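You operate a simulated robot arm through the tools that you are given. There is no shell and no other tool.

The job below is to be done with a simulated two-armed robot. You get a single attempt, and the scene is never put back.

## Task
Fetch the green cloth from the top of the workbench and set it on the top of the board stand. Then close the left drawer of the workbench. Then put the filter on the top of the fitting table away on the upper shelf of the collector cabinet. Then put the green tin on the top of the fitting table away on the top of the parts bench. Then put the yellow tin on the top of the fitting table away on the top of the parts bench. Then take the green filter and put it in the clean tote. Then put the yellow filter on the top of the sample table. Then pull the tester drawer open. Do these in the order given.

The check looks at the end state, three seconds after you hand in, the way a careful person would. Anything else that was tipped, shoved, dropped, spilled or broken makes it a failure. Flat cloth is picked up by pressing the open fingertips on it (5 to 10 N) and closing them slowly along it; thin cloth reads only 2 to 8 mm in the jaws.

## Robot
Two 7-joint arms with two-finger parallel grippers on one trunk, on a base that drives. Base frame: it is fixed to the floor where the robot stands at the start and does not move with it; the origin is under the middle of the robot, x ahead of it, y to its left, z up; the surface under the hand at the start is at about z = 880. Readings come in mm, rad, newtons and seconds.
The left shoulder is at the start at [80, 131, 947], the right one opposite. With the tool pointing down near the work surface each hand reaches from about 380 to 840 mm from the robot's upright axis, wherever it stands, measured 20 degrees to its own side. Places, roughly: clean tote [750, 250, 1000]; cloth [750, 0, 1000]; filter [1000, 1500, 750]; green filter (7x7x5 cm) [900, 2500, 900]; green tin [750, 1750, 750]; left drawer of the workbench [400, 700, 800]; tester drawer [900, 2300, 900]; top of the board stand [-1400, 2000, 700]; top of the parts bench [900, 3100, 900]; top of the sample table [800, 6900, 900]; upper shelf of the collector cabinet (25x40 cm) [-2040, 160, 560]; yellow filter (7x7x5 cm) [1000, 2500, 900]; yellow tin [750, 2000, 750]. Payload 1.57 kg a hand.
The TCP of each hand is the grasp point between the finger pads, 30 mm short of the fingertips. In the tool frame z runs along the fingers and y along their closing line. Largest opening 110 mm; finger width 24, thickness 12; the body of the gripper, 48 by 112 mm, starts 78 mm behind the TCP.
Orientation is that of the tool frame in the base frame, as a unit quaternion [x, y, z, w]. With the fingers straight down and closing along the base's y, the tool's x points along the base's -x, its y along +y and its z along -z.

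## Interface
- The arms move only by the tool send_rows. It takes "left_steps", "right_steps" or both (then of equal length, played together; a hand with none holds still); each is text: rows parted by semicolons, each of 7 numbers parted by spaces: the shift along the base's x, y, z in mm, then the turn, a rotation vector about the base's x, y, z in rad, then the finger opening in mm, from 0 to 110. In form: x y z rx ry rz grip; .... A call has 1 to 20 rows; each row is the pose to reach, as a shift and turn from the pose commanded when the call began. Rows are played at 5 a second. More than 50 mm and 0.15 rad between two rows, or a gripper value outside its range, and nothing of the call is played. Where a pose cannot be reached the arm comes as near as it can. A force on the tool above 40 N (or 10 N above the force at the start of the call, whichever is more), or a blocked arm, ends the call early, and 0.2 s more pass. The fingers move at their own pace (about 108 mm/s each) and stop on an object; they squeeze with about 30 N. The grip force told is the motor's: it shows also when the fingers shut on nothing. Time passes only in rows, and 0.2 s behind the last, so rows that repeat a pose let the fingers close. The reply holds the time, the measured pose of the TCP, the force on the tool along the base axes, the opening and the grip force, in the units named above and with some noise, with the torque about the TCP (base axes, N m) and any sound that the robot's microphone picked up, and new pictures: "views" is both (left out), scene, wrist or none (wrist: the cameras of the hands that moved).
- Cameras (640 x 400 px; columns grow to the right, rows downward): "scene" is now at [-63, 43, 1415.4]; the picture's right is [0.49, -0.87, 0.00], its down [-0.54, -0.31, -0.79] and it looks along [0.68, 0.39, -0.62] (base axes); focal length 249 px, centre (320, 200). "left" rides on the left gripper at [70, -16, -141] in its tool frame; the picture's right is [0.23, 0.97, 0.00], its down [-0.86, 0.20, -0.48] and it looks along [-0.47, 0.11, 0.88] (tool axes); focal length 222 px, centre (320, 200). "right" rides on the right gripper at [70, 16, -141] in its tool frame; the picture's right is [-0.23, 0.97, 0.00], its down [-0.86, -0.20, -0.48] and it looks along [-0.47, -0.11, 0.88] (tool axes); focal length 222 px, centre (320, 200). There is no depth. A picture from a camera that has moved, and an enlarged one, comes with that camera's place and axes in the base frame and with its lens.
- base_move(legs): drives the robot by 1 to 6 legs, each [ahead, left, turn to the left] in mm, mm and rad, along the robot's own axes; the way and the turn of a leg run together, so that a leg with both is an arc; at most 1500 mm and 3.142 rad a leg. The arms and the cameras ride along, it lands a little off, and it stops where it bumps. It gives what a move gives, and a new picture of the scene camera.
- aim_head(pan, tilt): turns the head with the scene camera to pan (to the left, within 1.902 rad either way) and tilt (down, from -0.506 to 1.204), counted from straight ahead of the robot. It gives what a move gives, and a new picture of the scene camera.
- inspect(camera, box): a new picture of the part [left, top, right, bottom] of that camera's present view, enlarged. No time passes.
- hand_in(): hands the job in; it is judged then, once.

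Nothing tells you exact positions but the pictures and the camera data. Unless the task says otherwise, let go and move clear before handing in.

The tools are called after ">>>" by a JSON object that holds its "name" and its "arguments". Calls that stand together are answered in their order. send_rows: Moves the arms, as the interface text tells. Its arguments: {"type":"object","properties":{"left_steps":{"type":"string"},"right_steps":{"type":"string"},"views":{"type":"string","enum":["both","scene","wrist","none"]}},"required":[]} The other tools are called the same way: base_move (legs) drives the base; aim_head (pan, tilt) turns the head that bears the scene camera; inspect (camera, box) takes an enlarged picture of a part of a camera's view; hand_in () hands the job in.

At the start:

```text
t: 0.0
left_tcp_pos: [298.6, 415.3, 1176.6]
left_tcp_rot: [-0.001, 1.0, 0.0, 0.0]
left_ft_force: [-0.6, -0.2, -0.4]
left_torque: [-0.05, 0.02, 0.01]
left_gripper_width: 110.1
left_gripper_force: 0.1
right_tcp_pos: [503.0, 95.3, 1187.0]
right_tcp_rot: [-0.001, 1.0, 0.0, 0.0]
right_ft_force: [-0.3, 0.8, 0.0]
right_torque: [0.01, -0.03, 0.01]
right_gripper_width: 109.9
right_gripper_force: 0.1
robot x, y, heading: [3.4, -0.7, 0.002]
head pan, tilt: [0.517, 0.667]
```

scene: 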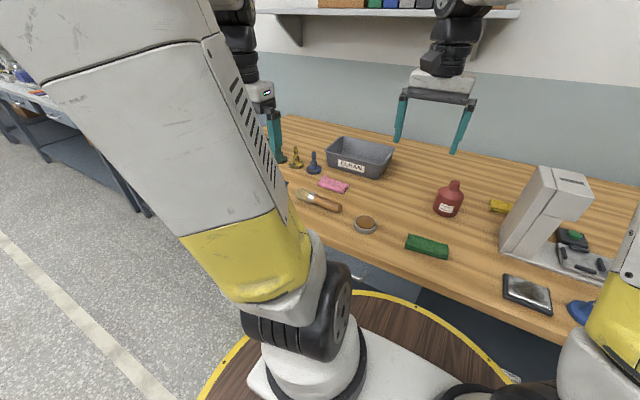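
right: 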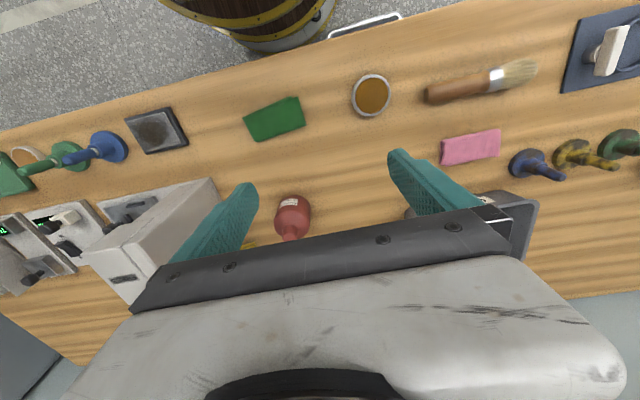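
left: 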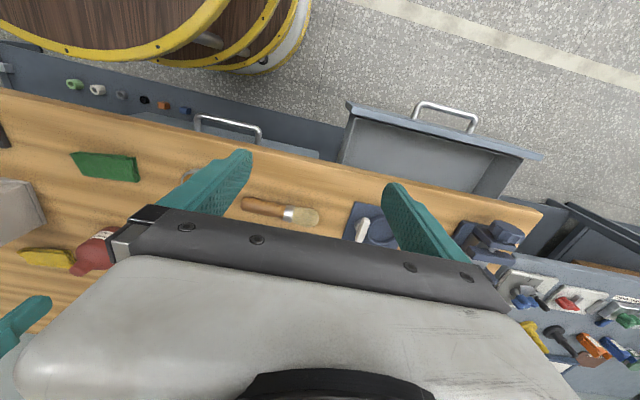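

I see a workbench with a grey tote labelled CLEAN, a red bottle, a brush, a cup, a green folded thing that may be the cloth, and an open drawer to the left. I will look closer and look around before moving.

>>> {"name": "inspect", "arguments": {"camera": "scene", "box": [270, 120, 500, 270]}}

>>> {"name": "inspect", "arguments": {"camera": "right", "box": [0, 40, 640, 300]}}

>>> {"name": "inspect", "arguments": {"camera": "left", "box": [0, 60, 640, 400]}}

```text
2.67 times, centred on (385, 195) of scene
camera zoom: at [-63.0, 43.0, 1415.4], right [0.49, -0.87, 0.0], down [-0.54, -0.31, -0.79], along [0.68, 0.39, -0.62], focal length 664 px, centre (147, 213)
```

zoom: 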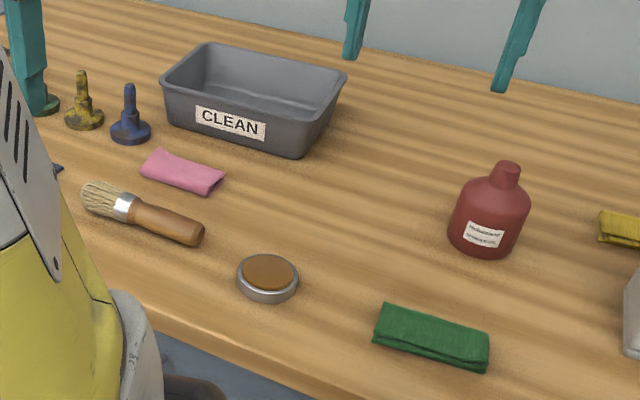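

```text
1.00 times, centred on (320, 170) of right (not enlarged: the box is as wide or as high as the picture)
camera zoom: at [433.9, 111.7, 1327.6], right [0.23, 0.97, 0.0], down [0.86, -0.2, 0.48], along [0.47, -0.11, -0.88], focal length 222 px, centre (320, 230)
```

zoom: 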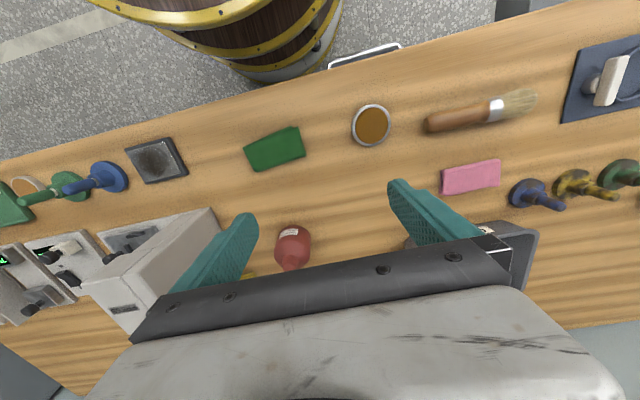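

```text
1.00 times, centred on (320, 230) of left (not enlarged: the box is as wide or as high as the picture)
camera zoom: at [229.0, 398.9, 1316.9], right [-0.23, 0.97, 0.0], down [0.86, 0.2, 0.48], along [0.47, 0.11, -0.88], focal length 222 px, centre (320, 170)
```

zoom: 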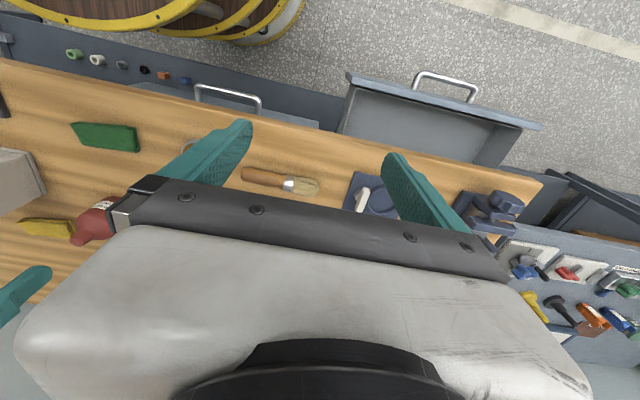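

The green folded cloth sits at about [475, 15, 890] near the bench's front edge. Before acting I'll turn the head to learn the surroundings.

>>> {"name": "aim_head", "arguments": {"pan": 1.3, "tilt": 0.5}}

>>> {"name": "aim_head", "arguments": {"pan": 1.9, "tilt": 0.35}}

>>> {"name": "aim_head", "arguments": {"pan": -1.0, "tilt": 0.5}}

>>> {"name": "aim_head", "arguments": {"pan": -0.1, "tilt": 0.9}}

```text
t: 1.1
left_tcp_pos: [299.4, 414.5, 1176.0]
left_tcp_rot: [0.001, 1.0, -0.001, 0.0]
left_ft_force: [-0.1, -0.2, 0.3]
left_torque: [-0.02, -0.03, 0.03]
left_gripper_width: 110.1
left_gripper_force: 0.0
right_tcp_pos: [503.1, 94.6, 1185.6]
right_tcp_rot: [0.0, 1.0, 0.0, -0.001]
right_ft_force: [-0.5, 0.1, 0.3]
right_torque: [-0.03, -0.03, 0.01]
right_gripper_width: 110.0
right_gripper_force: 0.1
robot x, y, heading: [0.4, -0.1, -0.002]
head pan, tilt: [1.3, 0.499]
camera scene: at [-113.5, 88.1, 1430.3], right [0.96, -0.27, 0.0], down [-0.13, -0.46, -0.88], along [0.24, 0.85, -0.48], focal length 249 px, centre (320, 200)
```

scene: 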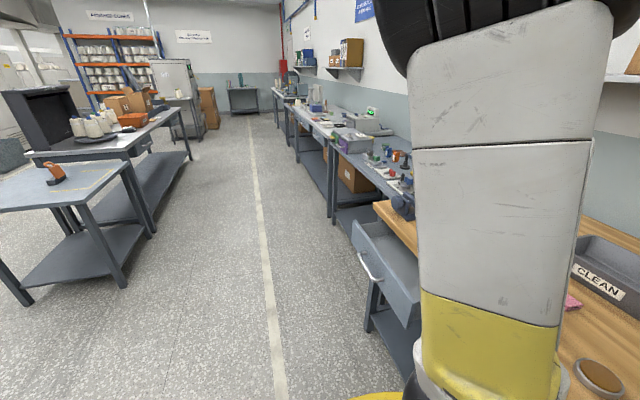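

```text
t: 2.1
left_tcp_pos: [299.3, 415.4, 1177.0]
left_tcp_rot: [0.0, 1.0, 0.0, 0.0]
left_ft_force: [0.2, -0.4, -0.2]
left_torque: [0.01, 0.0, 0.02]
left_gripper_width: 109.9
left_gripper_force: 0.0
right_tcp_pos: [502.9, 95.9, 1185.2]
right_tcp_rot: [-0.001, 1.0, 0.0, 0.0]
right_ft_force: [0.5, 0.3, 0.5]
right_torque: [0.0, 0.02, -0.01]
right_gripper_width: 109.9
right_gripper_force: 0.0
robot x, y, heading: [0.3, 1.4, 0.0]
head pan, tilt: [1.901, 0.351]
camera scene: at [-167.9, 88.6, 1444.0], right [0.95, 0.32, 0.0], down [0.11, -0.33, -0.94], along [-0.3, 0.89, -0.34], focal length 249 px, centre (320, 200)
```

scene: 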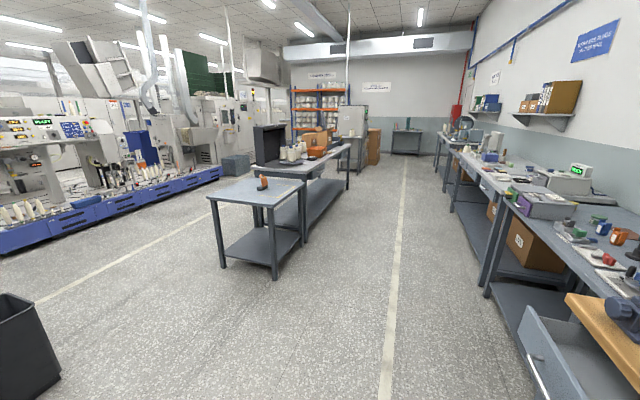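

```text
t: 4.7
left_tcp_pos: [299.0, 415.2, 1176.8]
left_tcp_rot: [0.001, 1.0, 0.0, 0.0]
left_ft_force: [0.2, 0.3, -0.1]
left_torque: [-0.02, 0.02, 0.02]
left_gripper_width: 109.9
left_gripper_force: 0.1
right_tcp_pos: [502.3, 95.6, 1185.8]
right_tcp_rot: [0.0, 1.0, 0.0, 0.0]
right_ft_force: [0.2, -0.2, 0.3]
right_torque: [0.02, -0.01, 0.01]
right_gripper_width: 110.1
right_gripper_force: 0.1
robot x, y, heading: [0.5, 1.3, 0.001]
head pan, tilt: [-1.0, 0.499]
camera scene: at [-88.7, -76.1, 1430.3], right [-0.84, -0.54, 0.0], down [-0.26, 0.4, -0.88], along [0.47, -0.74, -0.48], focal length 249 px, centre (320, 200)
```

scene: 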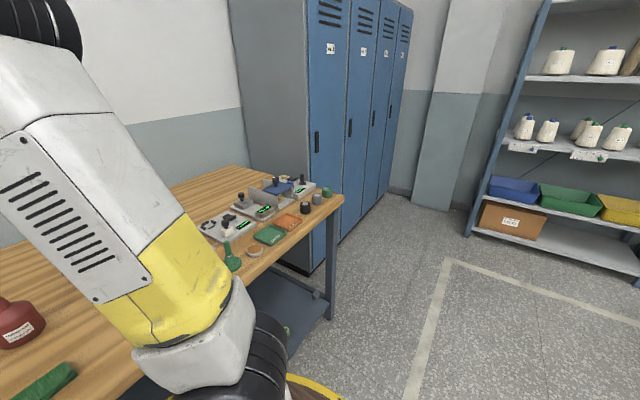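

```text
t: 5.8
left_tcp_pos: [299.6, 415.2, 1177.8]
left_tcp_rot: [0.0, 1.0, -0.001, 0.0]
left_ft_force: [1.7, -0.3, 0.3]
left_torque: [0.0, 0.02, 0.0]
left_gripper_width: 110.2
left_gripper_force: 0.1
right_tcp_pos: [503.7, 95.1, 1185.8]
right_tcp_rot: [0.0, 1.0, 0.0, 0.0]
right_ft_force: [-0.8, 0.3, -0.5]
right_torque: [0.01, -0.02, 0.0]
right_gripper_width: 109.9
right_gripper_force: 0.1
robot x, y, heading: [-1.3, 2.5, 0.005]
head pan, tilt: [-0.099, 0.901]
camera scene: at [-62.8, -7.1, 1396.5], right [-0.1, -0.99, 0.0], down [-0.78, 0.08, -0.62], along [0.62, -0.06, -0.78], focal length 249 px, centre (320, 200)
```

scene: 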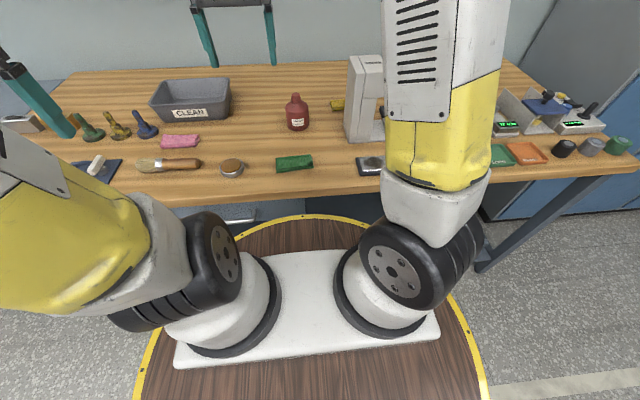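

The board stand is the small table with an orange tool, back-left. The cloth is folded, its long side (~100 mm) along y and ~50 mm along x, so I'll turn the right hand 90° to close along x and hover above it.

>>> {"name": "send_rows", "arguments": {"right_steps": "-3 -8 -10 0 0 0.14 110; -6 -16 -25 0 0 0.28 110; -9 -24 -40 0 0 0.42 110; -12 -32 -55 0 0 0.56 110; -15 -40 -70 0 0 0.70 110; -18 -48 -85 0 0 0.84 110; -21 -56 -100 0 0 0.98 110; -24 -64 -115 0 0 1.12 110; -26 -70 -130 0 0 1.26 110; -28 -76 -145 0 0 1.40 110; -28 -80 -160 0 0 1.54 110; -28 -80 -170 0 0 1.57 110; -28 -80 -180 0 0 1.57 110", "views": "both"}}

```text
t: 8.7
left_tcp_pos: [299.4, 414.8, 1176.5]
left_tcp_rot: [0.001, 1.0, -0.001, 0.0]
left_ft_force: [-1.0, 0.6, 0.4]
left_torque: [-0.02, 0.01, 0.0]
left_gripper_width: 109.8
left_gripper_force: 0.1
right_tcp_pos: [474.1, 15.8, 1006.1]
right_tcp_rot: [-0.707, 0.708, 0.0, 0.001]
right_ft_force: [-0.5, 0.6, -0.7]
right_torque: [0.04, -0.01, 0.02]
right_gripper_width: 110.1
right_gripper_force: 0.1
robot x, y, heading: [-0.3, -5.8, -0.002]
head pan, tilt: [-0.099, 0.901]
camera scene: at [-62.9, -7.0, 1396.5], right [-0.1, -1.0, 0.0], down [-0.78, 0.08, -0.62], along [0.62, -0.06, -0.78], focal length 249 px, centre (320, 200)
camera right: at [459.3, -54.9, 1147.6], right [-0.97, 0.23, 0.0], down [0.2, 0.86, 0.48], along [0.11, 0.47, -0.88], focal length 222 px, centre (320, 200)
```

scene: 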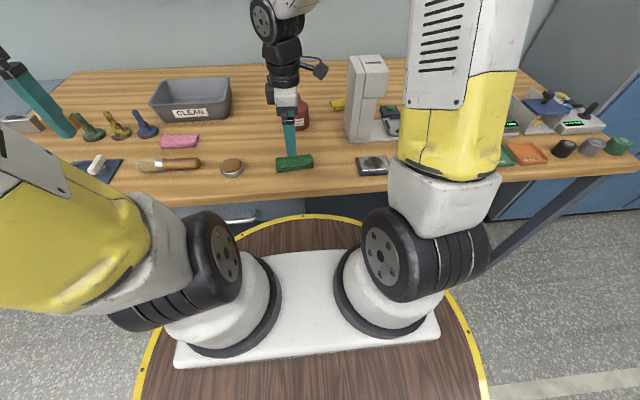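
right: 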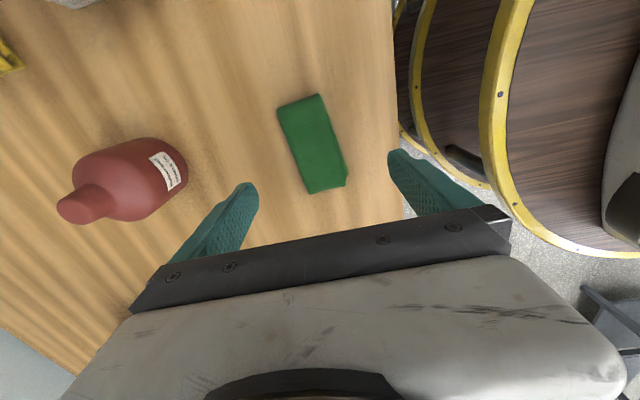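

The hand is above the cloth, which I place at [481, 13, ~890] between the open fingers. I'll go down to straddle it.

>>> {"name": "send_rows", "arguments": {"right_steps": "7 -3 -30 0 0 0 100; 7 -3 -60 0 0 0 90; 7 -3 -75 0 0 0 90; 7 -3 -85 0 0 0 90", "views": "wrist"}}

```text
t: 9.7
left_tcp_pos: [297.9, 415.4, 1177.0]
left_tcp_rot: [0.0, 1.0, 0.001, 0.0]
left_ft_force: [-0.1, 0.2, -0.1]
left_torque: [0.02, -0.03, 0.03]
left_gripper_width: 109.8
left_gripper_force: 0.0
right_tcp_pos: [482.2, 12.6, 921.3]
right_tcp_rot: [-0.707, 0.707, 0.0, 0.0]
right_ft_force: [-0.1, 0.4, 1.0]
right_torque: [-0.03, 0.0, 0.03]
right_gripper_width: 90.0
right_gripper_force: 0.2
robot x, y, heading: [0.2, -3.1, -0.0]
head pan, tilt: [-0.099, 0.901]
camera right: at [466.2, -57.2, 1062.1], right [-0.97, 0.23, 0.0], down [0.2, 0.86, 0.48], along [0.11, 0.47, -0.88], focal length 222 px, centre (320, 200)
```

right: 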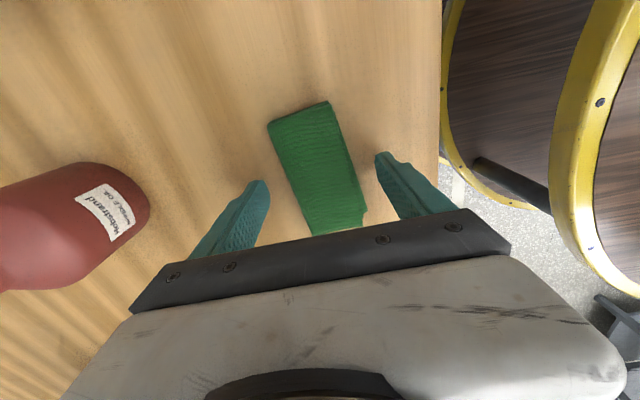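

The fingers straddle the cloth centrally. I'll lower until the tips nearly touch the bench, then close slowly.

>>> {"name": "send_rows", "arguments": {"right_steps": "0 0 -4 0 0 0 85; 0 0 -7 0 0 0 80; 0 0 -7 0 0 0 70; 0 0 -7 0 0 0 60; 0 0 -7 0 0 0 50; 0 0 -7 0 0 0 40; 0 0 -7 0 0 0 30; 0 0 -7 0 0 0 20; 0 0 -7 0 0 0 10; 0 0 -7 0 0 0 0; 0 0 -7 0 0 0 0", "views": "wrist"}}

```text
t: 12.1
left_tcp_pos: [298.2, 415.9, 1175.7]
left_tcp_rot: [0.0, 1.0, 0.001, 0.0]
left_ft_force: [0.1, 0.9, 1.0]
left_torque: [-0.02, -0.02, -0.02]
left_gripper_width: 110.1
left_gripper_force: 0.1
right_tcp_pos: [481.1, 12.6, 913.5]
right_tcp_rot: [0.708, -0.707, 0.0, 0.0]
right_ft_force: [-0.7, -0.3, -0.5]
right_torque: [0.0, 0.01, -0.04]
right_gripper_width: 56.3
right_gripper_force: 30.2
robot x, y, heading: [1.7, 0.2, 0.0]
head pan, tilt: [-0.099, 0.901]
camera right: at [466.5, -57.3, 1055.6], right [-0.97, 0.23, 0.0], down [0.2, 0.85, 0.48], along [0.11, 0.47, -0.88], focal length 222 px, centre (320, 200)
```

right: 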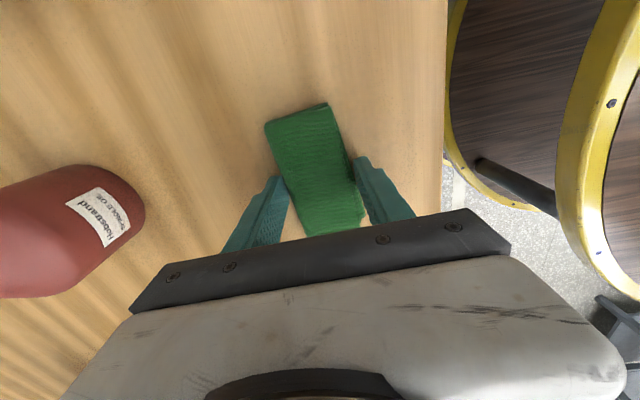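

The jaws stopped at 56 mm on the folded cloth with 30 N, so it is held like a block. I'll lift and check.

>>> {"name": "send_rows", "arguments": {"right_steps": "0 0 20 0 0 0 0; 0 0 50 0 0 0 0; 0 0 90 0 0 0 0; 0 0 130 0 0 0 0; 0 0 170 0 0 0 0; 0 0 200 0 0 0 0; 0 0 200 0 0 0 0", "views": "both"}}

```text
t: 13.7
left_tcp_pos: [299.3, 415.6, 1176.9]
left_tcp_rot: [0.0, 1.0, -0.001, 0.0]
left_ft_force: [0.2, 0.8, 0.3]
left_torque: [-0.03, 0.01, -0.02]
left_gripper_width: 109.9
left_gripper_force: 0.1
right_tcp_pos: [481.4, 12.6, 1115.9]
right_tcp_rot: [-0.706, 0.708, 0.0, 0.0]
right_ft_force: [-0.3, -0.4, -0.6]
right_torque: [0.03, -0.02, -0.01]
right_gripper_width: 56.1
right_gripper_force: 30.1
robot x, y, heading: [-1.4, -1.5, -0.005]
head pan, tilt: [-0.099, 0.901]
camera scene: at [-62.8, -7.0, 1396.5], right [-0.1, -1.0, 0.0], down [-0.78, 0.08, -0.62], along [0.62, -0.06, -0.78], focal length 249 px, centre (320, 200)
camera right: at [466.8, -57.1, 1257.2], right [-0.97, 0.23, 0.0], down [0.2, 0.85, 0.48], along [0.11, 0.47, -0.88], focal length 222 px, centre (320, 200)
```

scene: 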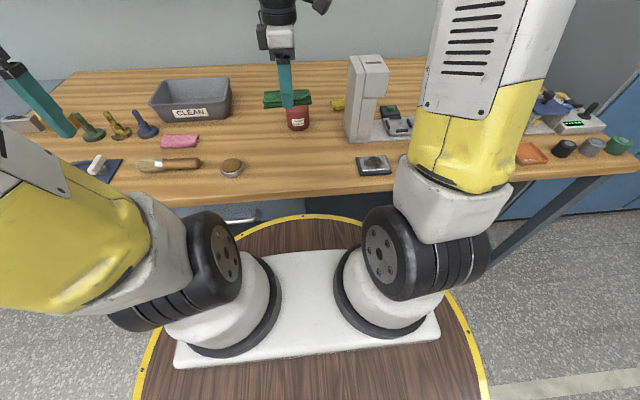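
right: 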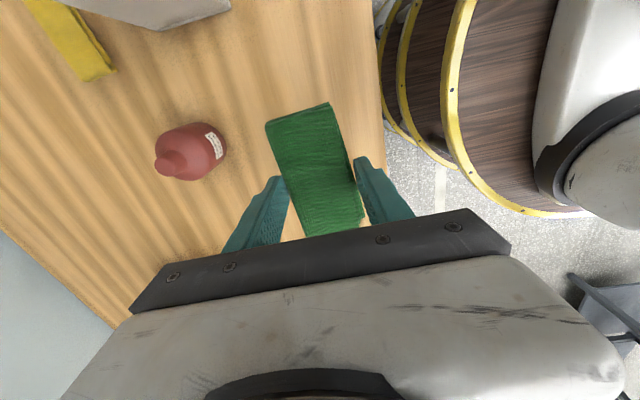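

The cloth is held firmly and lifted clear. I'll back off the bench, turn to face +y and drive towards the board stand.

>>> {"name": "base_move", "arguments": {"legs": [[-400, 0, 0], [0, 0, 1.571]]}}

>>> {"name": "aim_head", "arguments": {"pan": 0.5, "tilt": 0.45}}

```text
t: 19.9
left_tcp_pos: [-811.4, 303.1, 1176.6]
left_tcp_rot: [-0.704, 0.71, 0.0, 0.0]
left_ft_force: [-0.1, -0.6, 1.0]
left_torque: [-0.01, 0.0, 0.0]
left_gripper_width: 110.0
left_gripper_force: 0.1
right_tcp_pos: [-408.9, 484.5, 1114.9]
right_tcp_rot: [1.0, -0.005, 0.0, 0.001]
right_ft_force: [-0.1, -0.8, -0.9]
right_torque: [-0.02, 0.01, -0.01]
right_gripper_width: 54.8
right_gripper_force: 30.6
robot x, y, heading: [-395.3, 4.0, 1.56]
head pan, tilt: [-0.099, 0.901]
camera scene: at [-391.4, -63.8, 1396.5], right [0.99, -0.11, 0.0], down [-0.08, -0.78, -0.62], along [0.07, 0.62, -0.78], focal length 249 px, centre (320, 200)
```

scene: 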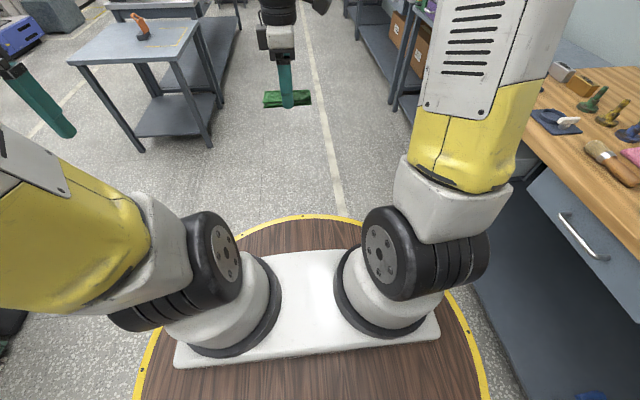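

```text
t: 20.9
left_tcp_pos: [-812.8, 303.6, 1176.0]
left_tcp_rot: [-0.704, 0.71, 0.0, -0.001]
left_ft_force: [1.1, -0.6, 0.1]
left_torque: [0.03, 0.0, 0.03]
left_gripper_width: 110.3
left_gripper_force: 0.1
right_tcp_pos: [-408.5, 483.0, 1115.4]
right_tcp_rot: [1.0, -0.005, 0.0, 0.0]
right_ft_force: [-1.0, 0.5, -1.2]
right_torque: [-0.02, -0.01, 0.01]
right_gripper_width: 54.7
right_gripper_force: 30.0
robot x, y, heading: [-399.4, 0.1, 1.564]
head pan, tilt: [0.499, 0.45]
camera scene: at [-442.8, -57.8, 1434.7], right [0.88, 0.47, 0.0], down [0.21, -0.38, -0.9], along [-0.42, 0.79, -0.44], focal length 249 px, centre (320, 200)
```

scene: 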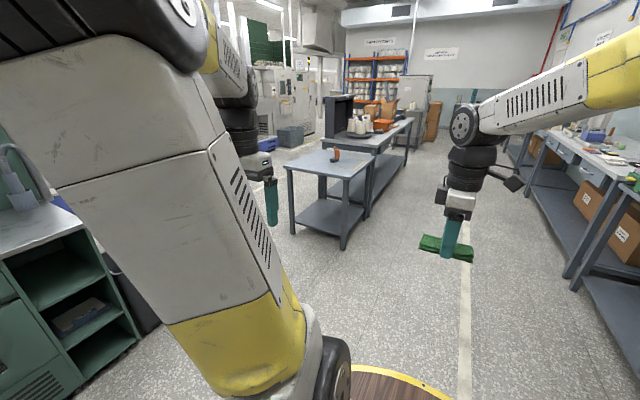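

The stand top spans about x −1750..−1100, y 1700..2400 at z≈700, with an orange tool near its middle. I'll drive to its near side.

>>> {"name": "base_move", "arguments": {"legs": [[1000, 880, 0]]}}

>>> {"name": "aim_head", "arguments": {"pan": 0.0, "tilt": 0.8}}

```text
t: 27.7
left_tcp_pos: [-1692.9, 1312.5, 1176.3]
left_tcp_rot: [-0.705, 0.709, 0.0, 0.0]
left_ft_force: [-0.1, -0.3, -0.9]
left_torque: [0.0, -0.01, 0.01]
left_gripper_width: 109.9
left_gripper_force: 0.1
right_tcp_pos: [-1288.6, 1496.3, 1115.4]
right_tcp_rot: [1.0, -0.004, 0.0, 0.0]
right_ft_force: [0.0, -0.5, 0.7]
right_torque: [0.0, -0.03, -0.02]
right_gripper_width: 54.7
right_gripper_force: 30.0
robot x, y, heading: [-1277.9, 1010.3, 1.564]
head pan, tilt: [0.499, 0.45]
camera scene: at [-1321.8, 954.1, 1434.8], right [0.88, 0.47, 0.0], down [0.21, -0.38, -0.9], along [-0.43, 0.79, -0.44], focal length 249 px, centre (320, 200)
```

scene: 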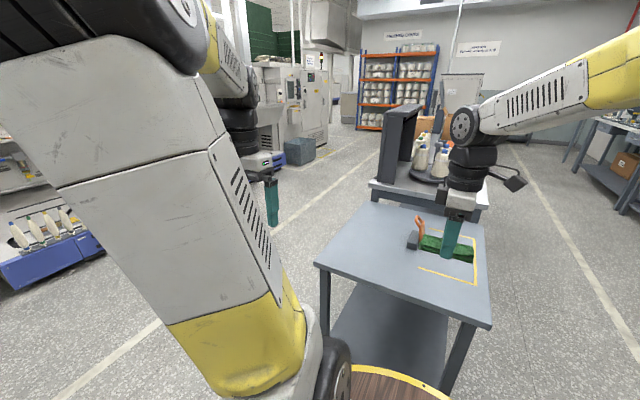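

```text
t: 28.6
left_tcp_pos: [-1691.9, 1314.1, 1175.5]
left_tcp_rot: [-0.705, 0.709, 0.0, 0.0]
left_ft_force: [-0.2, 0.8, 0.1]
left_torque: [0.01, 0.01, 0.0]
left_gripper_width: 109.8
left_gripper_force: 0.0
right_tcp_pos: [-1289.4, 1494.7, 1115.4]
right_tcp_rot: [1.0, -0.003, -0.002, 0.0]
right_ft_force: [0.4, -0.4, 0.1]
right_torque: [0.02, -0.01, 0.02]
right_gripper_width: 54.8
right_gripper_force: 30.0
robot x, y, heading: [-1282.6, 1013.3, 1.568]
head pan, tilt: [0.0, 0.799]
camera scene: at [-1277.8, 953.9, 1404.4], right [1.0, 0.0, 0.0], down [0.0, -0.72, -0.7], along [0.0, 0.7, -0.72], focal length 249 px, centre (320, 200)
```

scene: 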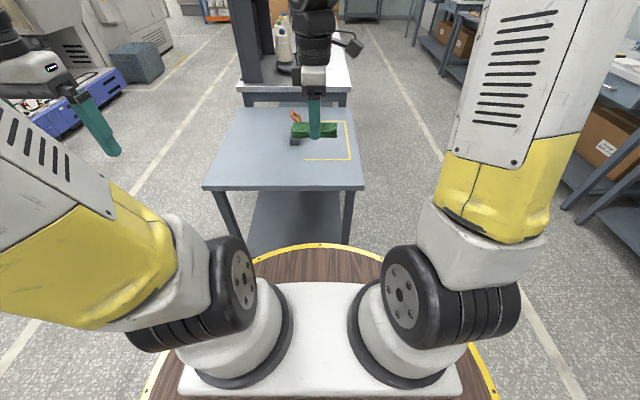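

The stand carries a small plane-like tool and a yellow taped outline. I'll look closer with the wrist and scene cameras.

>>> {"name": "inspect", "arguments": {"camera": "right", "box": [0, 0, 640, 400]}}

>>> {"name": "inspect", "arguments": {"camera": "scene", "box": [180, 80, 400, 220]}}

>>> {"name": "inspect", "arguments": {"camera": "left", "box": [0, 0, 640, 400]}}

```text
1.00 times, centred on (320, 200) of right (not enlarged: the box is as wide or as high as the picture)
camera zoom: at [-1218.8, 1478.7, 1256.8], right [-0.23, -0.97, 0.0], down [-0.85, 0.2, 0.48], along [-0.47, 0.11, -0.88], focal length 222 px, centre (320, 200)
```

zoom: 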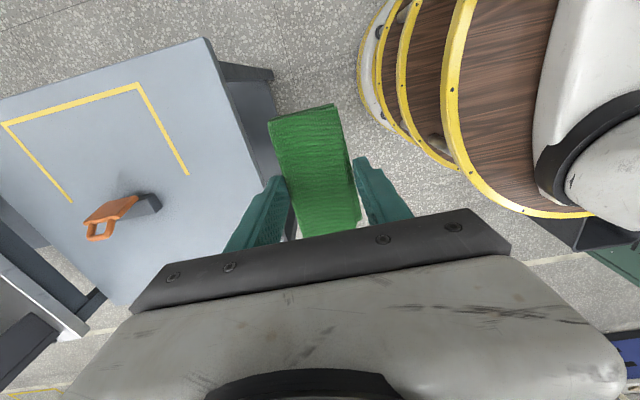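

```text
2.86 times, centred on (290, 150) of scene
camera zoom: at [-1277.8, 953.9, 1404.4], right [1.0, 0.0, 0.0], down [0.0, -0.72, -0.7], along [0.0, 0.7, -0.72], focal length 711 px, centre (406, 343)
```

zoom: 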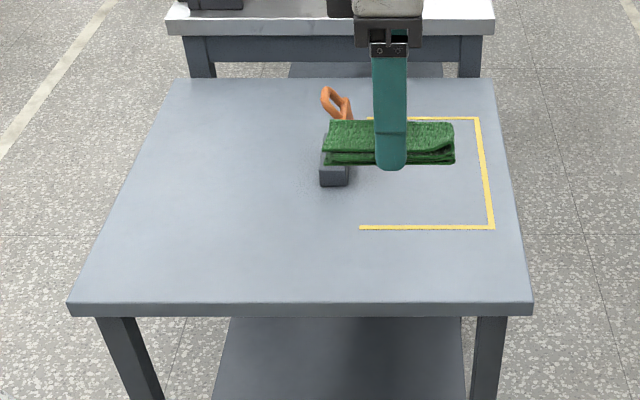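

```text
1.00 times, centred on (320, 200) of left (not enlarged: the box is as wide or as high as the picture)
camera zoom: at [-1677.6, 1244.2, 1316.9], right [-0.98, -0.22, 0.0], down [-0.19, 0.86, 0.48], along [-0.11, 0.47, -0.88], focal length 222 px, centre (320, 200)
```

zoom: 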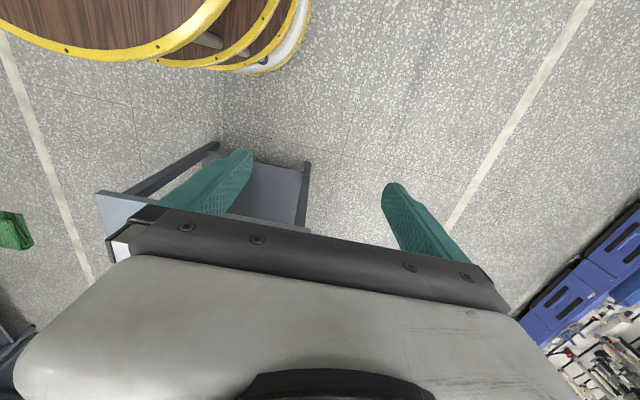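

The free area left of the tape and in front of the tool (about x −1450, y 1855) suits the cloth. I'll drive closer so that the hand is straight ahead of it.

>>> {"name": "base_move", "arguments": {"legs": [[270, 165, 0]]}}

>>> {"name": "inspect", "arguments": {"camera": "right", "box": [0, 0, 640, 400]}}

```text
t: 30.7
left_tcp_pos: [-1854.7, 1585.4, 1176.6]
left_tcp_rot: [-0.706, 0.708, 0.0, 0.0]
left_ft_force: [-0.7, -0.6, 0.1]
left_torque: [0.0, 0.0, -0.01]
left_gripper_width: 110.1
left_gripper_force: 0.1
right_tcp_pos: [-1450.5, 1767.5, 1116.1]
right_tcp_rot: [1.0, -0.003, 0.0, 0.0]
right_ft_force: [-1.6, 0.7, 0.0]
right_torque: [0.04, 0.01, -0.03]
right_gripper_width: 54.7
right_gripper_force: 29.7
robot x, y, heading: [-1439.1, 1282.3, 1.565]
head pan, tilt: [0.0, 0.799]
camera scene: at [-1439.3, 1225.6, 1404.4], right [1.0, -0.01, 0.0], down [0.0, -0.72, -0.7], along [0.0, 0.7, -0.72], focal length 249 px, centre (320, 200)
```

scene: 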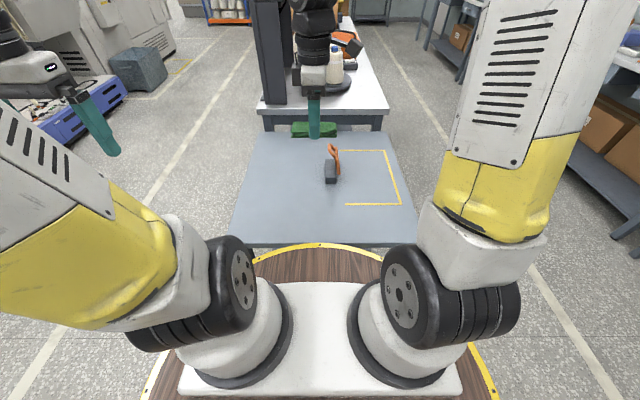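

```text
1.00 times, centred on (320, 200) of right (not enlarged: the box is as wide or as high as the picture)
camera zoom: at [-1380.5, 1750.4, 1256.9], right [-0.23, -0.97, 0.0], down [-0.85, 0.2, 0.48], along [-0.47, 0.11, -0.88], focal length 222 px, centre (320, 200)
```

zoom: 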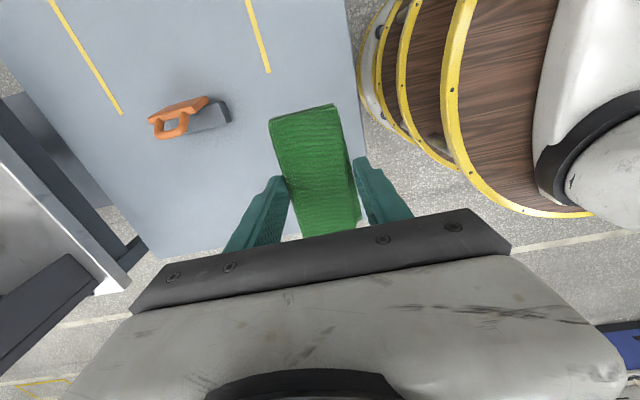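

From two views the stand top is at z≈745, its near edge at y≈1670, the tool near (−1400, 1960). I'll bring the cloth to (−1480, 1825) and go down to just above the surface.

>>> {"name": "send_rows", "arguments": {"right_steps": "-8 15 -40 0 0 0 0; -16 30 -80 0 0 0 0; -24 45 -120 0 0 0 0; -30 58 -160 0 0 0 0; -30 58 -200 0 0 0 0; -30 58 -240 0 0 0 0; -30 58 -270 0 0 0 0; -30 58 -290 0 0 0 0; -30 58 -305 0 0 0 0; -30 58 -312 0 0 0 0; -30 58 -312 0 0 0 0", "views": "both"}}

```text
t: 33.1
left_tcp_pos: [-1853.3, 1586.5, 1176.4]
left_tcp_rot: [-0.705, 0.709, 0.0, 0.001]
left_ft_force: [0.3, 0.1, 0.3]
left_torque: [-0.02, -0.03, -0.02]
left_gripper_width: 110.3
left_gripper_force: 0.1
right_tcp_pos: [-1480.3, 1824.6, 802.7]
right_tcp_rot: [1.0, -0.002, 0.0, -0.001]
right_ft_force: [-0.2, -0.9, -0.5]
right_torque: [0.01, 0.01, -0.05]
right_gripper_width: 54.8
right_gripper_force: 30.8
robot x, y, heading: [-1444.4, 1288.1, 1.567]
head pan, tilt: [0.0, 0.799]
camera scene: at [-1439.4, 1225.7, 1404.4], right [1.0, -0.01, 0.0], down [0.0, -0.72, -0.7], along [0.0, 0.7, -0.72], focal length 249 px, centre (320, 200)
camera right: at [-1410.2, 1808.5, 944.5], right [-0.23, -0.97, 0.0], down [-0.85, 0.2, 0.48], along [-0.47, 0.11, -0.88], focal length 222 px, centre (320, 200)
```

scene: 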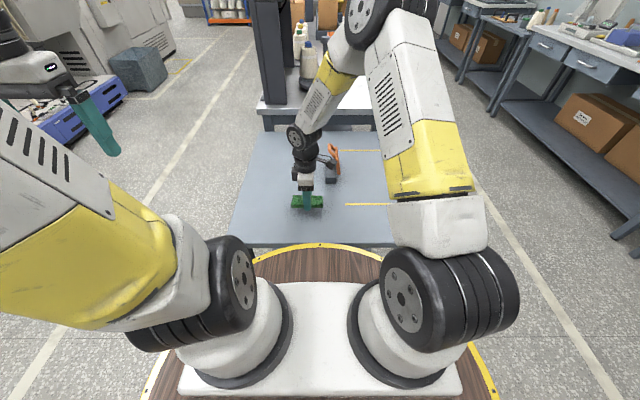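
right: 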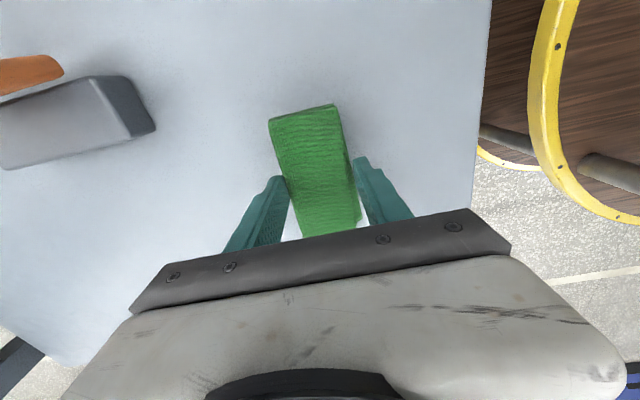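

The cloth hovers low over the stand, clear of the tool. I'll lower it in small steps, watching for contact.

>>> {"name": "send_rows", "arguments": {"right_steps": "0 0 -5 0 0 0 0; 0 0 -10 0 0 0 0; 0 0 -14 0 0 0 0; 0 0 -17 0 0 0 0; 0 0 -17 0 0 0 0", "views": "wrist"}}

```text
t: 34.3
left_tcp_pos: [-1854.0, 1585.4, 1177.2]
left_tcp_rot: [-0.705, 0.709, 0.0, 0.0]
left_ft_force: [-0.2, -0.2, -0.6]
left_torque: [-0.03, 0.0, -0.01]
left_gripper_width: 110.1
left_gripper_force: 0.1
right_tcp_pos: [-1480.3, 1825.5, 786.3]
right_tcp_rot: [1.0, -0.004, 0.0, -0.001]
right_ft_force: [0.0, 0.3, -1.2]
right_torque: [-0.01, 0.02, 0.0]
right_gripper_width: 54.8
right_gripper_force: 30.2
robot x, y, heading: [-1442.3, 1284.1, 1.569]
head pan, tilt: [0.0, 0.799]
camera right: at [-1410.2, 1808.4, 927.6], right [-0.23, -0.97, 0.0], down [-0.85, 0.2, 0.48], along [-0.47, 0.11, -0.88], focal length 222 px, centre (320, 200)
```

right: 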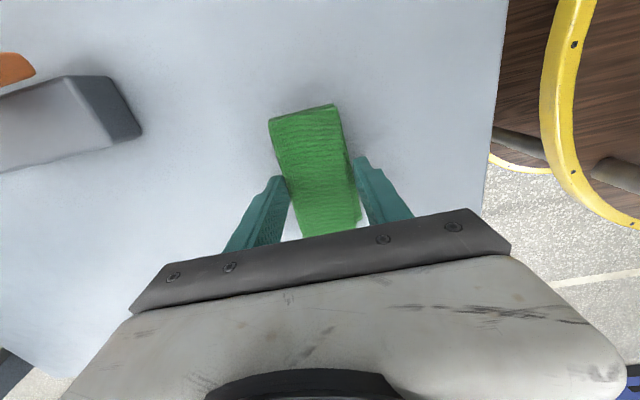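

>>> {"name": "send_rows", "arguments": {"right_steps": "0 0 -3 0 0 0 0; 0 0 -6 0 0 0 0; 0 0 -8 0 0 0 0; 0 0 -8 0 0 0 0", "views": "none"}}

```text
t: 35.3
left_tcp_pos: [-1854.2, 1584.6, 1176.9]
left_tcp_rot: [-0.705, 0.709, 0.0, 0.0]
left_ft_force: [-0.2, 0.2, 0.4]
left_torque: [-0.01, 0.01, 0.01]
left_gripper_width: 110.1
left_gripper_force: 0.1
right_tcp_pos: [-1480.6, 1825.5, 778.8]
right_tcp_rot: [1.0, -0.004, 0.0, -0.001]
right_ft_force: [-1.0, 0.0, 0.0]
right_torque: [0.0, 0.0, 0.02]
right_gripper_width: 54.9
right_gripper_force: 29.8
robot x, y, heading: [-1440.0, 1288.3, 1.564]
head pan, tilt: [0.0, 0.799]
```

>>> {"name": "send_rows", "arguments": {"right_steps": "0 0 -3 0 0 0 0; 0 0 -5 0 0 0 0; 0 0 -7 0 0 0 0; 0 0 -7 0 0 0 0", "views": "wrist"}}

```text
t: 36.3
left_tcp_pos: [-1855.1, 1584.2, 1176.1]
left_tcp_rot: [-0.705, 0.709, 0.0, -0.001]
left_ft_force: [-0.1, 0.5, 0.9]
left_torque: [-0.02, 0.03, -0.01]
left_gripper_width: 110.2
left_gripper_force: 0.0
right_tcp_pos: [-1482.0, 1824.3, 773.7]
right_tcp_rot: [1.0, -0.004, 0.0, -0.001]
right_ft_force: [4.5, -4.8, 37.8]
right_torque: [-0.21, -0.09, 0.0]
right_gripper_width: 55.0
right_gripper_force: 30.1
robot x, y, heading: [-1442.8, 1285.4, 1.566]
head pan, tilt: [0.0, 0.799]
camera right: at [-1410.6, 1808.2, 914.1], right [-0.23, -0.97, 0.0], down [-0.85, 0.2, 0.48], along [-0.47, 0.11, -0.88], focal length 222 px, centre (320, 200)
```

right: 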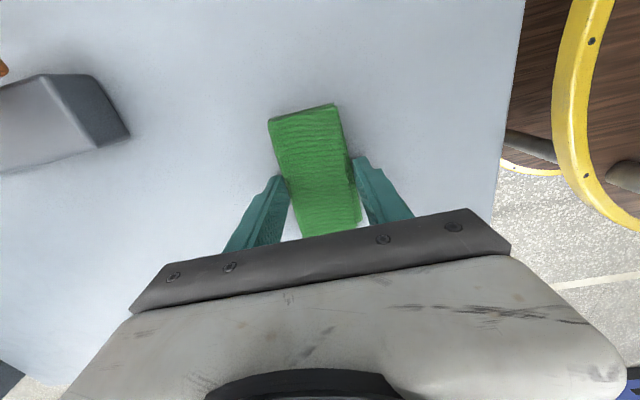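

Contact is made (38 N upward) with the stand top at z≈742. I'll ease up 2–3 mm, open the fingers and rise.

>>> {"name": "send_rows", "arguments": {"right_steps": "0 0 3 0 0 0 0; 0 0 3 0 0 0 40; 0 0 3 0 0 0 70; 0 0 3 0 0 0 90; 0 0 3 0 0 0 90", "views": "none"}}

>>> {"name": "send_rows", "arguments": {"right_steps": "0 0 20 0 0 0 90; 0 0 60 0 0 0 90; 0 0 110 0 0 0 90; 0 0 160 0 0 0 90; 0 -10 210 0 0 0 90; 0 -30 260 0 0 0 90; 0 -45 300 0 0 0 90; 0 -58 340 0 0 0 90", "views": "both"}}

```text
t: 37.5
left_tcp_pos: [-1854.5, 1587.4, 1177.0]
left_tcp_rot: [-0.705, 0.709, 0.0, 0.0]
left_ft_force: [0.2, -1.0, 0.2]
left_torque: [0.0, -0.03, -0.01]
left_gripper_width: 110.0
left_gripper_force: 0.0
right_tcp_pos: [-1481.5, 1824.6, 774.1]
right_tcp_rot: [1.0, -0.004, 0.0, 0.0]
right_ft_force: [0.5, 0.8, -0.5]
right_torque: [-0.01, 0.03, 0.01]
right_gripper_width: 89.7
right_gripper_force: 0.1
robot x, y, heading: [-1439.9, 1283.6, 1.566]
head pan, tilt: [0.0, 0.799]
```

```text
refused: row 5 steps farther than a row can; nothing moved
```

The cloth is released. I'll rise with shorter steps.

>>> {"name": "send_rows", "arguments": {"right_steps": "0 0 20 0 0 0 90; 0 0 60 0 0 0 90; 0 0 105 0 0 0 90; 0 0 150 0 0 0 90; 0 -10 195 0 0 0 90; 0 -25 240 0 0 0 90; 0 -40 285 0 0 0 90; 0 -58 325 0 0 0 90", "views": "both"}}

```text
t: 39.3
left_tcp_pos: [-1855.2, 1587.0, 1175.1]
left_tcp_rot: [-0.705, 0.709, 0.001, 0.0]
left_ft_force: [0.1, 0.0, 0.5]
left_torque: [-0.05, -0.02, 0.0]
left_gripper_width: 110.0
left_gripper_force: 0.1
right_tcp_pos: [-1481.3, 1765.7, 1100.2]
right_tcp_rot: [1.0, -0.003, 0.0, 0.001]
right_ft_force: [-0.6, 0.3, -0.7]
right_torque: [0.0, -0.02, 0.02]
right_gripper_width: 90.3
right_gripper_force: 0.0
robot x, y, heading: [-1441.8, 1280.1, 1.569]
head pan, tilt: [0.0, 0.799]
camera scene: at [-1439.5, 1226.1, 1404.4], right [1.0, -0.01, 0.0], down [0.0, -0.72, -0.7], along [0.0, 0.7, -0.72], focal length 249 px, centre (320, 200)
camera right: at [-1410.5, 1750.3, 1241.8], right [-0.23, -0.97, 0.0], down [-0.85, 0.21, 0.48], along [-0.47, 0.11, -0.88], focal length 222 px, centre (320, 200)
```

scene: 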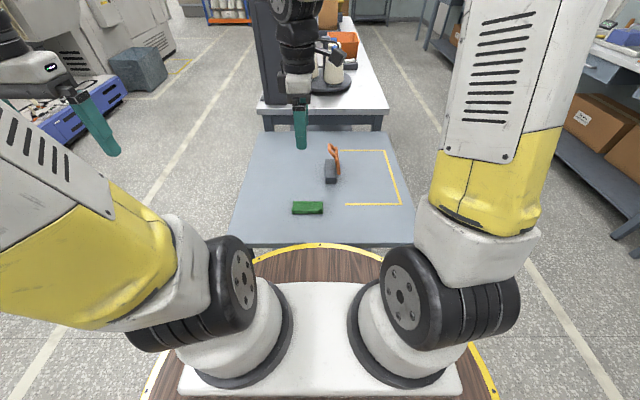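
right: 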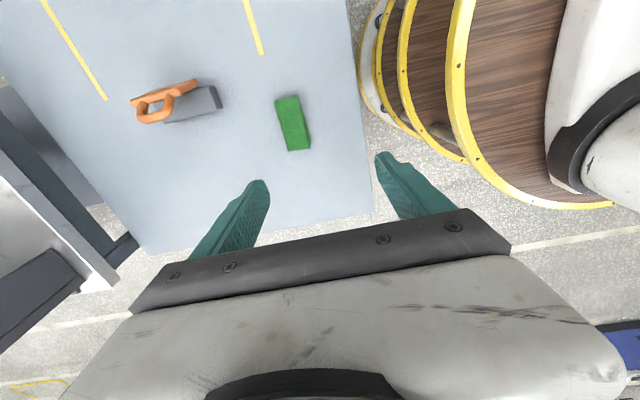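

The cloth lies flat on the stand. Next I go to the left drawer (front at x≈262, y 457–898): back off, turn to face +x, and drive in front of it.

>>> {"name": "base_move", "arguments": {"legs": [[-250, 0, 0], [0, 0, -1.566], [940, -350, 0]]}}

>>> {"name": "aim_head", "arguments": {"pan": 0.0, "tilt": 0.7}}

```text
t: 49.8
left_tcp_pos: [-204.7, 1090.1, 1175.4]
left_tcp_rot: [0.001, 1.0, 0.001, 0.0]
left_ft_force: [-0.5, -0.7, 0.3]
left_torque: [0.01, 0.02, -0.01]
left_gripper_width: 110.0
left_gripper_force: 0.1
right_tcp_pos: [-21.9, 717.4, 1099.7]
right_tcp_rot: [-0.706, 0.708, 0.0, 0.0]
right_ft_force: [-1.0, -0.2, 0.4]
right_torque: [0.02, -0.01, 0.0]
right_gripper_width: 89.9
right_gripper_force: 0.1
robot x, y, heading: [-500.8, 677.2, -0.001]
head pan, tilt: [0.0, 0.799]
camera scene: at [-561.3, 676.3, 1404.4], right [0.0, -1.0, 0.0], down [-0.72, 0.0, -0.7], along [0.7, 0.0, -0.72], focal length 249 px, centre (320, 200)
```

scene: 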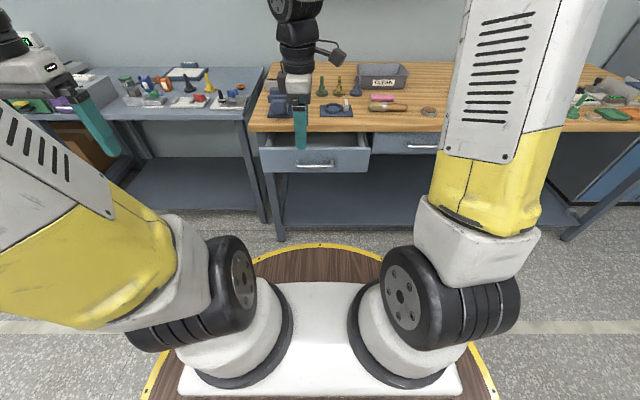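

```text
t: 50.4
left_tcp_pos: [-203.5, 1090.7, 1177.4]
left_tcp_rot: [0.001, 1.0, 0.001, 0.0]
left_ft_force: [0.2, 0.9, 0.1]
left_torque: [0.01, 0.02, 0.01]
left_gripper_width: 110.0
left_gripper_force: 0.3
right_tcp_pos: [-21.7, 714.9, 1101.5]
right_tcp_rot: [-0.706, 0.708, 0.0, 0.0]
right_ft_force: [0.4, -0.2, -0.3]
right_torque: [0.0, 0.01, -0.01]
right_gripper_width: 90.1
right_gripper_force: 0.0
robot x, y, heading: [-501.8, 673.5, 0.001]
head pan, tilt: [0.0, 0.7]
camera scene: at [-557.0, 676.3, 1412.6], right [0.0, -1.0, 0.0], down [-0.64, 0.0, -0.76], along [0.76, 0.0, -0.64], focal length 249 px, centre (320, 200)
```

scene: 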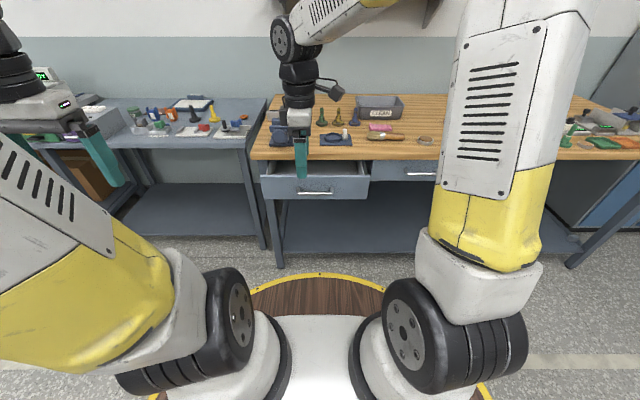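

>>> {"name": "inspect", "arguments": {"camera": "scene", "box": [230, 80, 450, 220]}}

>>> {"name": "inspect", "arguments": {"camera": "right", "box": [0, 0, 640, 400]}}

>>> {"name": "inspect", "arguments": {"camera": "scene", "box": [0, 60, 280, 240]}}

```text
2.86 times, centred on (340, 150) of scene
camera zoom: at [-557.0, 676.3, 1412.6], right [0.0, -1.0, 0.0], down [-0.64, 0.0, -0.76], along [0.76, 0.0, -0.64], focal length 711 px, centre (263, 343)
```

zoom: 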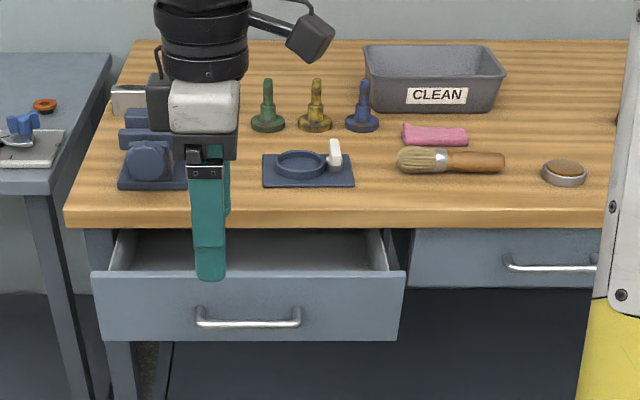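

```text
1.00 times, centred on (320, 200) of right (not enlarged: the box is as wide or as high as the picture)
camera zoom: at [-37.7, 647.5, 1241.5], right [-0.97, 0.23, 0.0], down [0.2, 0.85, 0.48], along [0.11, 0.47, -0.88], focal length 222 px, centre (320, 200)
```

zoom: 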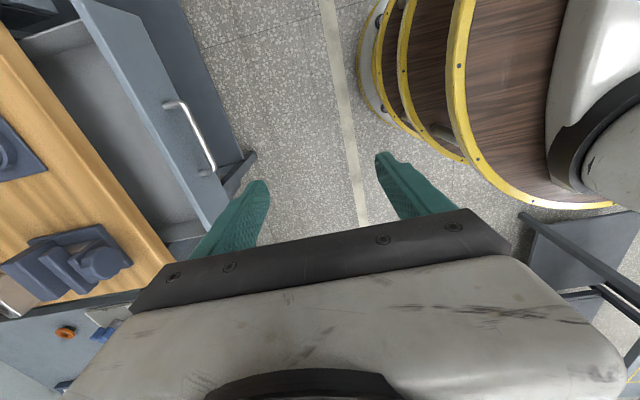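

```text
2.22 times, centred on (140, 150) of scene
camera zoom: at [-557.0, 676.3, 1412.6], right [0.0, -1.0, 0.0], down [-0.64, 0.0, -0.76], along [0.76, 0.0, -0.64], focal length 553 px, centre (720, 311)
```

zoom: 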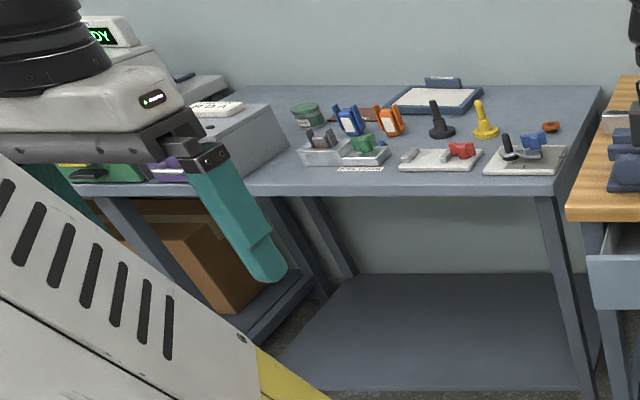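

The drawer's panel front is at x≈245–260, its handle bar at about x 233, z 791, y 650–745; closed it should be ~134 mm further in. I'll turn the right hand back to close along y, pull it in, and drive up.

>>> {"name": "send_rows", "arguments": {"right_steps": "-8 -2 0 0 0 -0.14 60; -16 -4 0 0 0 -0.28 30; -24 -6 0 0 0 -0.42 0; -32 -8 0 0 0 -0.56 0; -40 -10 0 0 0 -0.70 0; -48 -12 0 0 0 -0.84 0; -56 -14 0 0 0 -0.98 0; -64 -16 0 0 0 -1.12 0; -72 -18 0 0 0 -1.26 0; -80 -20 0 0 0 -1.40 0; -85 -20 0 0 0 -1.54 0; -85 -20 0 0 0 -1.57 0", "views": "none"}}

>>> {"name": "base_move", "arguments": {"legs": [[290, 0, 0]]}}

>>> {"name": "inspect", "arguments": {"camera": "right", "box": [0, 0, 640, 400]}}

```text
t: 53.0
left_tcp_pos: [-203.4, 1091.6, 1177.3]
left_tcp_rot: [0.001, 1.0, -0.001, 0.0]
left_ft_force: [-0.3, -0.6, -1.2]
left_torque: [-0.01, 0.01, 0.0]
left_gripper_width: 109.9
left_gripper_force: 0.2
right_tcp_pos: [-106.0, 696.8, 1100.8]
right_tcp_rot: [0.001, 1.0, 0.0, 0.0]
right_ft_force: [-0.6, -0.8, 0.4]
right_torque: [-0.01, 0.0, 0.0]
right_gripper_width: 0.0
right_gripper_force: 21.7
robot x, y, heading: [-502.9, 679.1, -0.002]
head pan, tilt: [0.0, 0.7]
```

```text
t: 55.0
left_tcp_pos: [88.8, 1090.2, 1176.5]
left_tcp_rot: [0.002, 1.0, 0.0, 0.0]
left_ft_force: [-0.2, 0.0, -0.3]
left_torque: [0.03, -0.01, -0.03]
left_gripper_width: 110.0
left_gripper_force: 0.1
right_tcp_pos: [185.6, 695.3, 1099.8]
right_tcp_rot: [0.002, 1.0, 0.0, 0.0]
right_ft_force: [0.5, 0.2, -0.3]
right_torque: [0.01, 0.01, -0.01]
right_gripper_width: 0.2
right_gripper_force: 20.5
robot x, y, heading: [-214.0, 671.2, -0.004]
head pan, tilt: [0.0, 0.7]
camera scene: at [-264.7, 675.5, 1412.6], right [0.0, -1.0, 0.0], down [-0.64, 0.0, -0.76], along [0.76, 0.0, -0.64], focal length 249 px, centre (320, 200)
```

scene: 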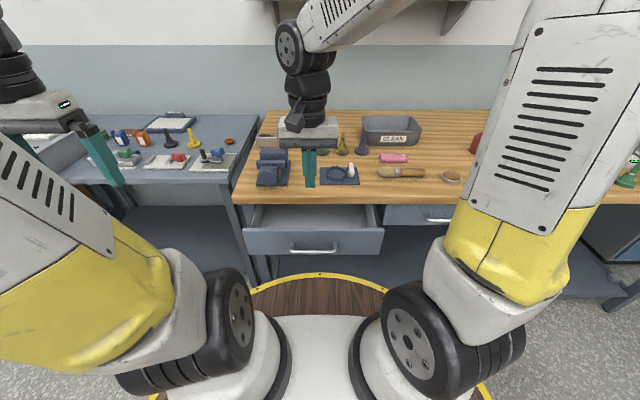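

```text
1.00 times, centred on (320, 200) of right (not enlarged: the box is as wide or as high as the picture)
camera zoom: at [116.5, 712.2, 1241.6], right [0.23, 0.97, 0.0], down [0.85, -0.2, 0.48], along [0.47, -0.11, -0.88], focal length 222 px, centre (320, 200)
```

zoom: 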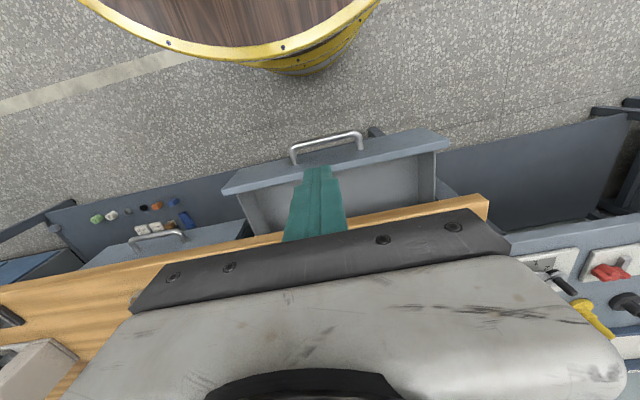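

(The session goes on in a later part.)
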